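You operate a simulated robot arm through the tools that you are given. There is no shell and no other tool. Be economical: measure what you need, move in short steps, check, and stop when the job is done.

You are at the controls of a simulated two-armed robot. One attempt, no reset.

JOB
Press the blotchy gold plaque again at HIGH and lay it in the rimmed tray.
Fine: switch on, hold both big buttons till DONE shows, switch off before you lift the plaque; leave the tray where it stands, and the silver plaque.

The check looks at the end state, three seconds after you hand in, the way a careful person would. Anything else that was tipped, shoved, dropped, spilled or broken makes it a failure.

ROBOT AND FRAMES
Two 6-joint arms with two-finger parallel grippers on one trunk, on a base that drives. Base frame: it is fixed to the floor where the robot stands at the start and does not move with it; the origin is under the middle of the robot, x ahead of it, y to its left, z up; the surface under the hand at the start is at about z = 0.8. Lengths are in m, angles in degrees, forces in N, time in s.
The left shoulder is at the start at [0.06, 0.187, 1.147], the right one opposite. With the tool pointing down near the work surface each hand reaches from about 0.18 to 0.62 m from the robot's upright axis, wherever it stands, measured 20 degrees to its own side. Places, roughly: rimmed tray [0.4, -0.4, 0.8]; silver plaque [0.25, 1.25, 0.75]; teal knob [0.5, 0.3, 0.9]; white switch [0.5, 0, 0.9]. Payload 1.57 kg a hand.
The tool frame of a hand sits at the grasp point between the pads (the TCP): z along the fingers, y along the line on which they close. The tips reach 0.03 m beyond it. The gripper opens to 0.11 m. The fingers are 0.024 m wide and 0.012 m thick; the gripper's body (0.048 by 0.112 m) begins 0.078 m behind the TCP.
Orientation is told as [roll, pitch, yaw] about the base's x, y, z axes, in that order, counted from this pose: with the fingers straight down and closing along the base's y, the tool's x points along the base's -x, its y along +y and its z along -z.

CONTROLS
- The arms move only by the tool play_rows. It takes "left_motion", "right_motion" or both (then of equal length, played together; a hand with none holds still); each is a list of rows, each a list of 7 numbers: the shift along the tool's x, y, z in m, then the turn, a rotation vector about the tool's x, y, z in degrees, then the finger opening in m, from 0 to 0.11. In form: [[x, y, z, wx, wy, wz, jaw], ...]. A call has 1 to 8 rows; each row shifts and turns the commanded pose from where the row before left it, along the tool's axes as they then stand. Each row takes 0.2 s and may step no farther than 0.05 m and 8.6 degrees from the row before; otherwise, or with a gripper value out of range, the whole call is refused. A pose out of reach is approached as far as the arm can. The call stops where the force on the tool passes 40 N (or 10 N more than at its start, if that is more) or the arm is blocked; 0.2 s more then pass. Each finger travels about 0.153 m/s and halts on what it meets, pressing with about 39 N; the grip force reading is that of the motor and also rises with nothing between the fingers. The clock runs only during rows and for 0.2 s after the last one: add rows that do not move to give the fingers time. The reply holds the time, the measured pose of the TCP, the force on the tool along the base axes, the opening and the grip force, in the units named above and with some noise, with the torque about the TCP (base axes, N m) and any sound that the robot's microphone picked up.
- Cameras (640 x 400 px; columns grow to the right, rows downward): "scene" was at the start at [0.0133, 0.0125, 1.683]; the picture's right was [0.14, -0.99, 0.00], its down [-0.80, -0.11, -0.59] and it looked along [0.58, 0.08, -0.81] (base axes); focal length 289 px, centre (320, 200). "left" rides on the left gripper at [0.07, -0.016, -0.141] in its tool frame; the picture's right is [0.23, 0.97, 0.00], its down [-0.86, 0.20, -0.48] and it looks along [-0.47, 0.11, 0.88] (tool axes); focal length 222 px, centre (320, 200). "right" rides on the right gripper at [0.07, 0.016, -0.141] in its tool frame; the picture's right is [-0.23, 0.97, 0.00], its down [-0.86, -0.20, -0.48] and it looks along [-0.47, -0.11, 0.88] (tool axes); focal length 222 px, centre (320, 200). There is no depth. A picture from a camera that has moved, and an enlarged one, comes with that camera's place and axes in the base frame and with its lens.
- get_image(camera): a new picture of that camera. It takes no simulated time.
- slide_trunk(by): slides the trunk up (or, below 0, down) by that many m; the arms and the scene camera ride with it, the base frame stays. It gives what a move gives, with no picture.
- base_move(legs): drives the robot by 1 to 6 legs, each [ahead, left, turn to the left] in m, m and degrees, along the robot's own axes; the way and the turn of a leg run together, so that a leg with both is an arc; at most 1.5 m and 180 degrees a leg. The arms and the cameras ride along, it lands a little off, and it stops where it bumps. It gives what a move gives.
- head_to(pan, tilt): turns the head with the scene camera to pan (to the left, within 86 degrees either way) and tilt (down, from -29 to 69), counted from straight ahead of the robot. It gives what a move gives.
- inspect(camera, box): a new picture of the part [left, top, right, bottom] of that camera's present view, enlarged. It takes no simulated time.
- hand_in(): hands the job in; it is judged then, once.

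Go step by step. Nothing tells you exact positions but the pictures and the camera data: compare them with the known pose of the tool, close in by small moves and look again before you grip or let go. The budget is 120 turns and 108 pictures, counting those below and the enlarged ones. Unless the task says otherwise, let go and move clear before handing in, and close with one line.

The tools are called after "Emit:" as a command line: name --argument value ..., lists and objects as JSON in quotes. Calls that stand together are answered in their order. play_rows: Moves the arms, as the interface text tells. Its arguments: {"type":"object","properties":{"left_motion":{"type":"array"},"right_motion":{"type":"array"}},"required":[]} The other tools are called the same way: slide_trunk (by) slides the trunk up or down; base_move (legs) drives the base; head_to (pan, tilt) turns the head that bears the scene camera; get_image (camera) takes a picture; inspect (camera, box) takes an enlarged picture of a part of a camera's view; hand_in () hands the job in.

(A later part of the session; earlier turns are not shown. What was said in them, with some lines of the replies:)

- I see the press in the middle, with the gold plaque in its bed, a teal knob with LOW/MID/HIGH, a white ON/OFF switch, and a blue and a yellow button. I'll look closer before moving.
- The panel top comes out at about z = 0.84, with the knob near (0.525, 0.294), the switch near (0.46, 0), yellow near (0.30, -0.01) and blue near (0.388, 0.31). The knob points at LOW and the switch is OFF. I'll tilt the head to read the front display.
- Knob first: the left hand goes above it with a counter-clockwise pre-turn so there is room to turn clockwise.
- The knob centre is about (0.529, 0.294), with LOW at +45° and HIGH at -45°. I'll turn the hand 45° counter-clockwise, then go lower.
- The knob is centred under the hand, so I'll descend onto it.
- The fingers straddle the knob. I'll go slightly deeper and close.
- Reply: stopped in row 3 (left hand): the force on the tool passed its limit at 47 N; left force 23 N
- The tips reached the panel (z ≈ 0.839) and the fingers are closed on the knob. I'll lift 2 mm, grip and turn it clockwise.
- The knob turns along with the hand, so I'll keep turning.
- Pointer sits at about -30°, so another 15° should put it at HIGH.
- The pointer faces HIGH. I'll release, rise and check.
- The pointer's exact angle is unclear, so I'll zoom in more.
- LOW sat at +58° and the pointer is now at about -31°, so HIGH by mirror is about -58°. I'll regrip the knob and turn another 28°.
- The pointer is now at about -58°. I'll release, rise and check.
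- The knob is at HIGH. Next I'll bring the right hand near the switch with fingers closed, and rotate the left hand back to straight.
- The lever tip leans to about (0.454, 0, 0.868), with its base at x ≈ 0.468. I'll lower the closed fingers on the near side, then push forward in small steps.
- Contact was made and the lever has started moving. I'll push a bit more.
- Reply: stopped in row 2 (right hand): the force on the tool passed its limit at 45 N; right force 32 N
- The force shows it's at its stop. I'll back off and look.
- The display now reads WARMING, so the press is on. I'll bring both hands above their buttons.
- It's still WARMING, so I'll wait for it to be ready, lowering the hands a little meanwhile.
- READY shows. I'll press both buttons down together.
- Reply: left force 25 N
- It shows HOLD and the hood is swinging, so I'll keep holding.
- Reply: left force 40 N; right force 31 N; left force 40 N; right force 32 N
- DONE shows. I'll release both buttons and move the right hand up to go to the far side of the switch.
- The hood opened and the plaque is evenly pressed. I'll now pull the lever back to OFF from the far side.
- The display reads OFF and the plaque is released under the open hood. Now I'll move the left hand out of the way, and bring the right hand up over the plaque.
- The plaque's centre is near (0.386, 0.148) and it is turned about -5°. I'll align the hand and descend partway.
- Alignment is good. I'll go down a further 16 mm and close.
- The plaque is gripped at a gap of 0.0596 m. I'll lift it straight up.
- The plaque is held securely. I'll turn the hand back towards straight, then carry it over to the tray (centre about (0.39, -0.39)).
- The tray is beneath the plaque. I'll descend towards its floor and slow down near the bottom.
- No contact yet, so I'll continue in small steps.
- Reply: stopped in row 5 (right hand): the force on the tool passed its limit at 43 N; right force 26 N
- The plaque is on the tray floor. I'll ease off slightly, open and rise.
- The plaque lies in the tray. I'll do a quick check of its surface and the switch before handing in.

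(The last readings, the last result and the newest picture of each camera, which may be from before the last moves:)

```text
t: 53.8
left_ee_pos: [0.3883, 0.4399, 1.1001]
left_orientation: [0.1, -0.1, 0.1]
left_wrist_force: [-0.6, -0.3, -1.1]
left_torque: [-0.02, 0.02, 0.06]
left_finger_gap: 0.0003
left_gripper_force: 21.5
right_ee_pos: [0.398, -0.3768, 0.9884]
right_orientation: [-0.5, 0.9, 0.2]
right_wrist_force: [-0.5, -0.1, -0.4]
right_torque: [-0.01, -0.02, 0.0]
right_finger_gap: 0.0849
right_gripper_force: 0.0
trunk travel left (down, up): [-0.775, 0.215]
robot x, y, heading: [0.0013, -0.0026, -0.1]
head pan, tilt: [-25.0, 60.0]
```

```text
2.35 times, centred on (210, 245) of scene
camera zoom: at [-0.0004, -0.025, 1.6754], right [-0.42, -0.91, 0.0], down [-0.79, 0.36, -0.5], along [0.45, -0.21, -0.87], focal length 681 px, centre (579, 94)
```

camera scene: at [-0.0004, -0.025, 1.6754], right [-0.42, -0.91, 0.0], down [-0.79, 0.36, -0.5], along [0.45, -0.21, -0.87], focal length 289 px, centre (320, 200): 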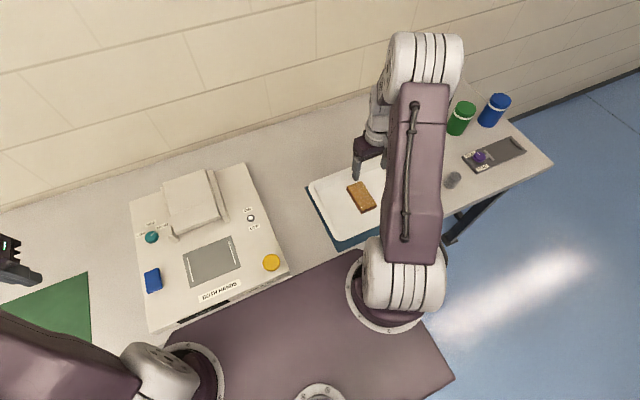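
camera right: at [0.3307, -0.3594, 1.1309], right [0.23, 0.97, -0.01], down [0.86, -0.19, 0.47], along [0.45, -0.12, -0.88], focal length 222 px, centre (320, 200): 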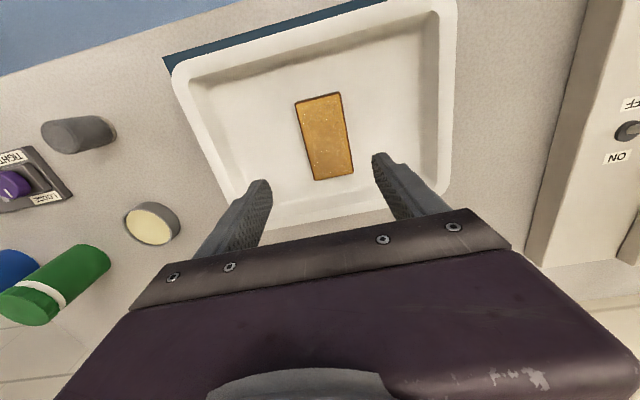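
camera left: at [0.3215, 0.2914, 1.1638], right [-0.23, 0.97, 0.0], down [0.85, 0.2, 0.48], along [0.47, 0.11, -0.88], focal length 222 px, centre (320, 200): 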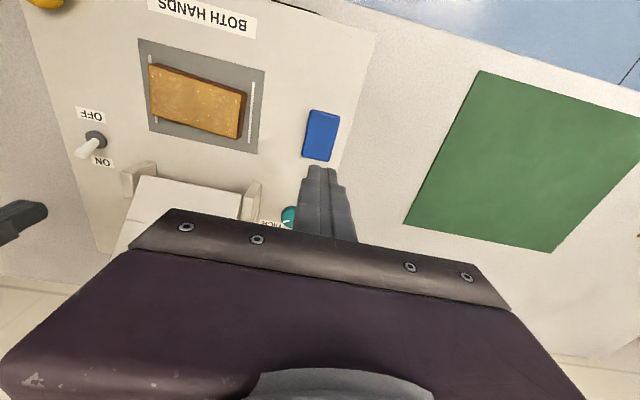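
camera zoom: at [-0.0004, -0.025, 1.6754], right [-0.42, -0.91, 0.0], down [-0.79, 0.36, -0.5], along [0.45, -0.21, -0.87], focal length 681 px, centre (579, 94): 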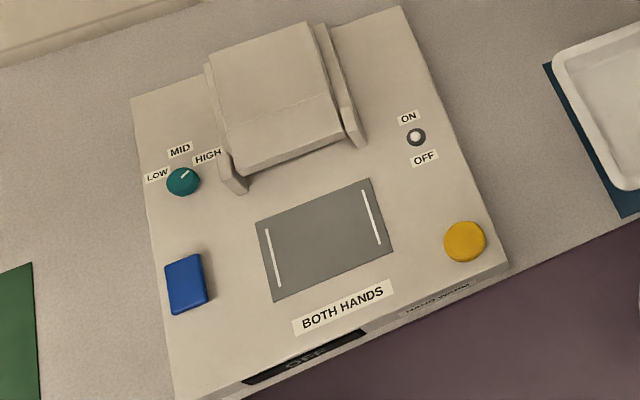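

The plaque is evenly pressed and lies flat in the tray. The press is OFF, nothing else was disturbed and both hands are clear.

Emit:
hand_in

```text
The job is handed in.
```

I pressed the gold plaque again at HIGH until DONE showed, switched the press off, and laid the plaque in the rimmed tray; the tray and the silver plaque were left where they stood.
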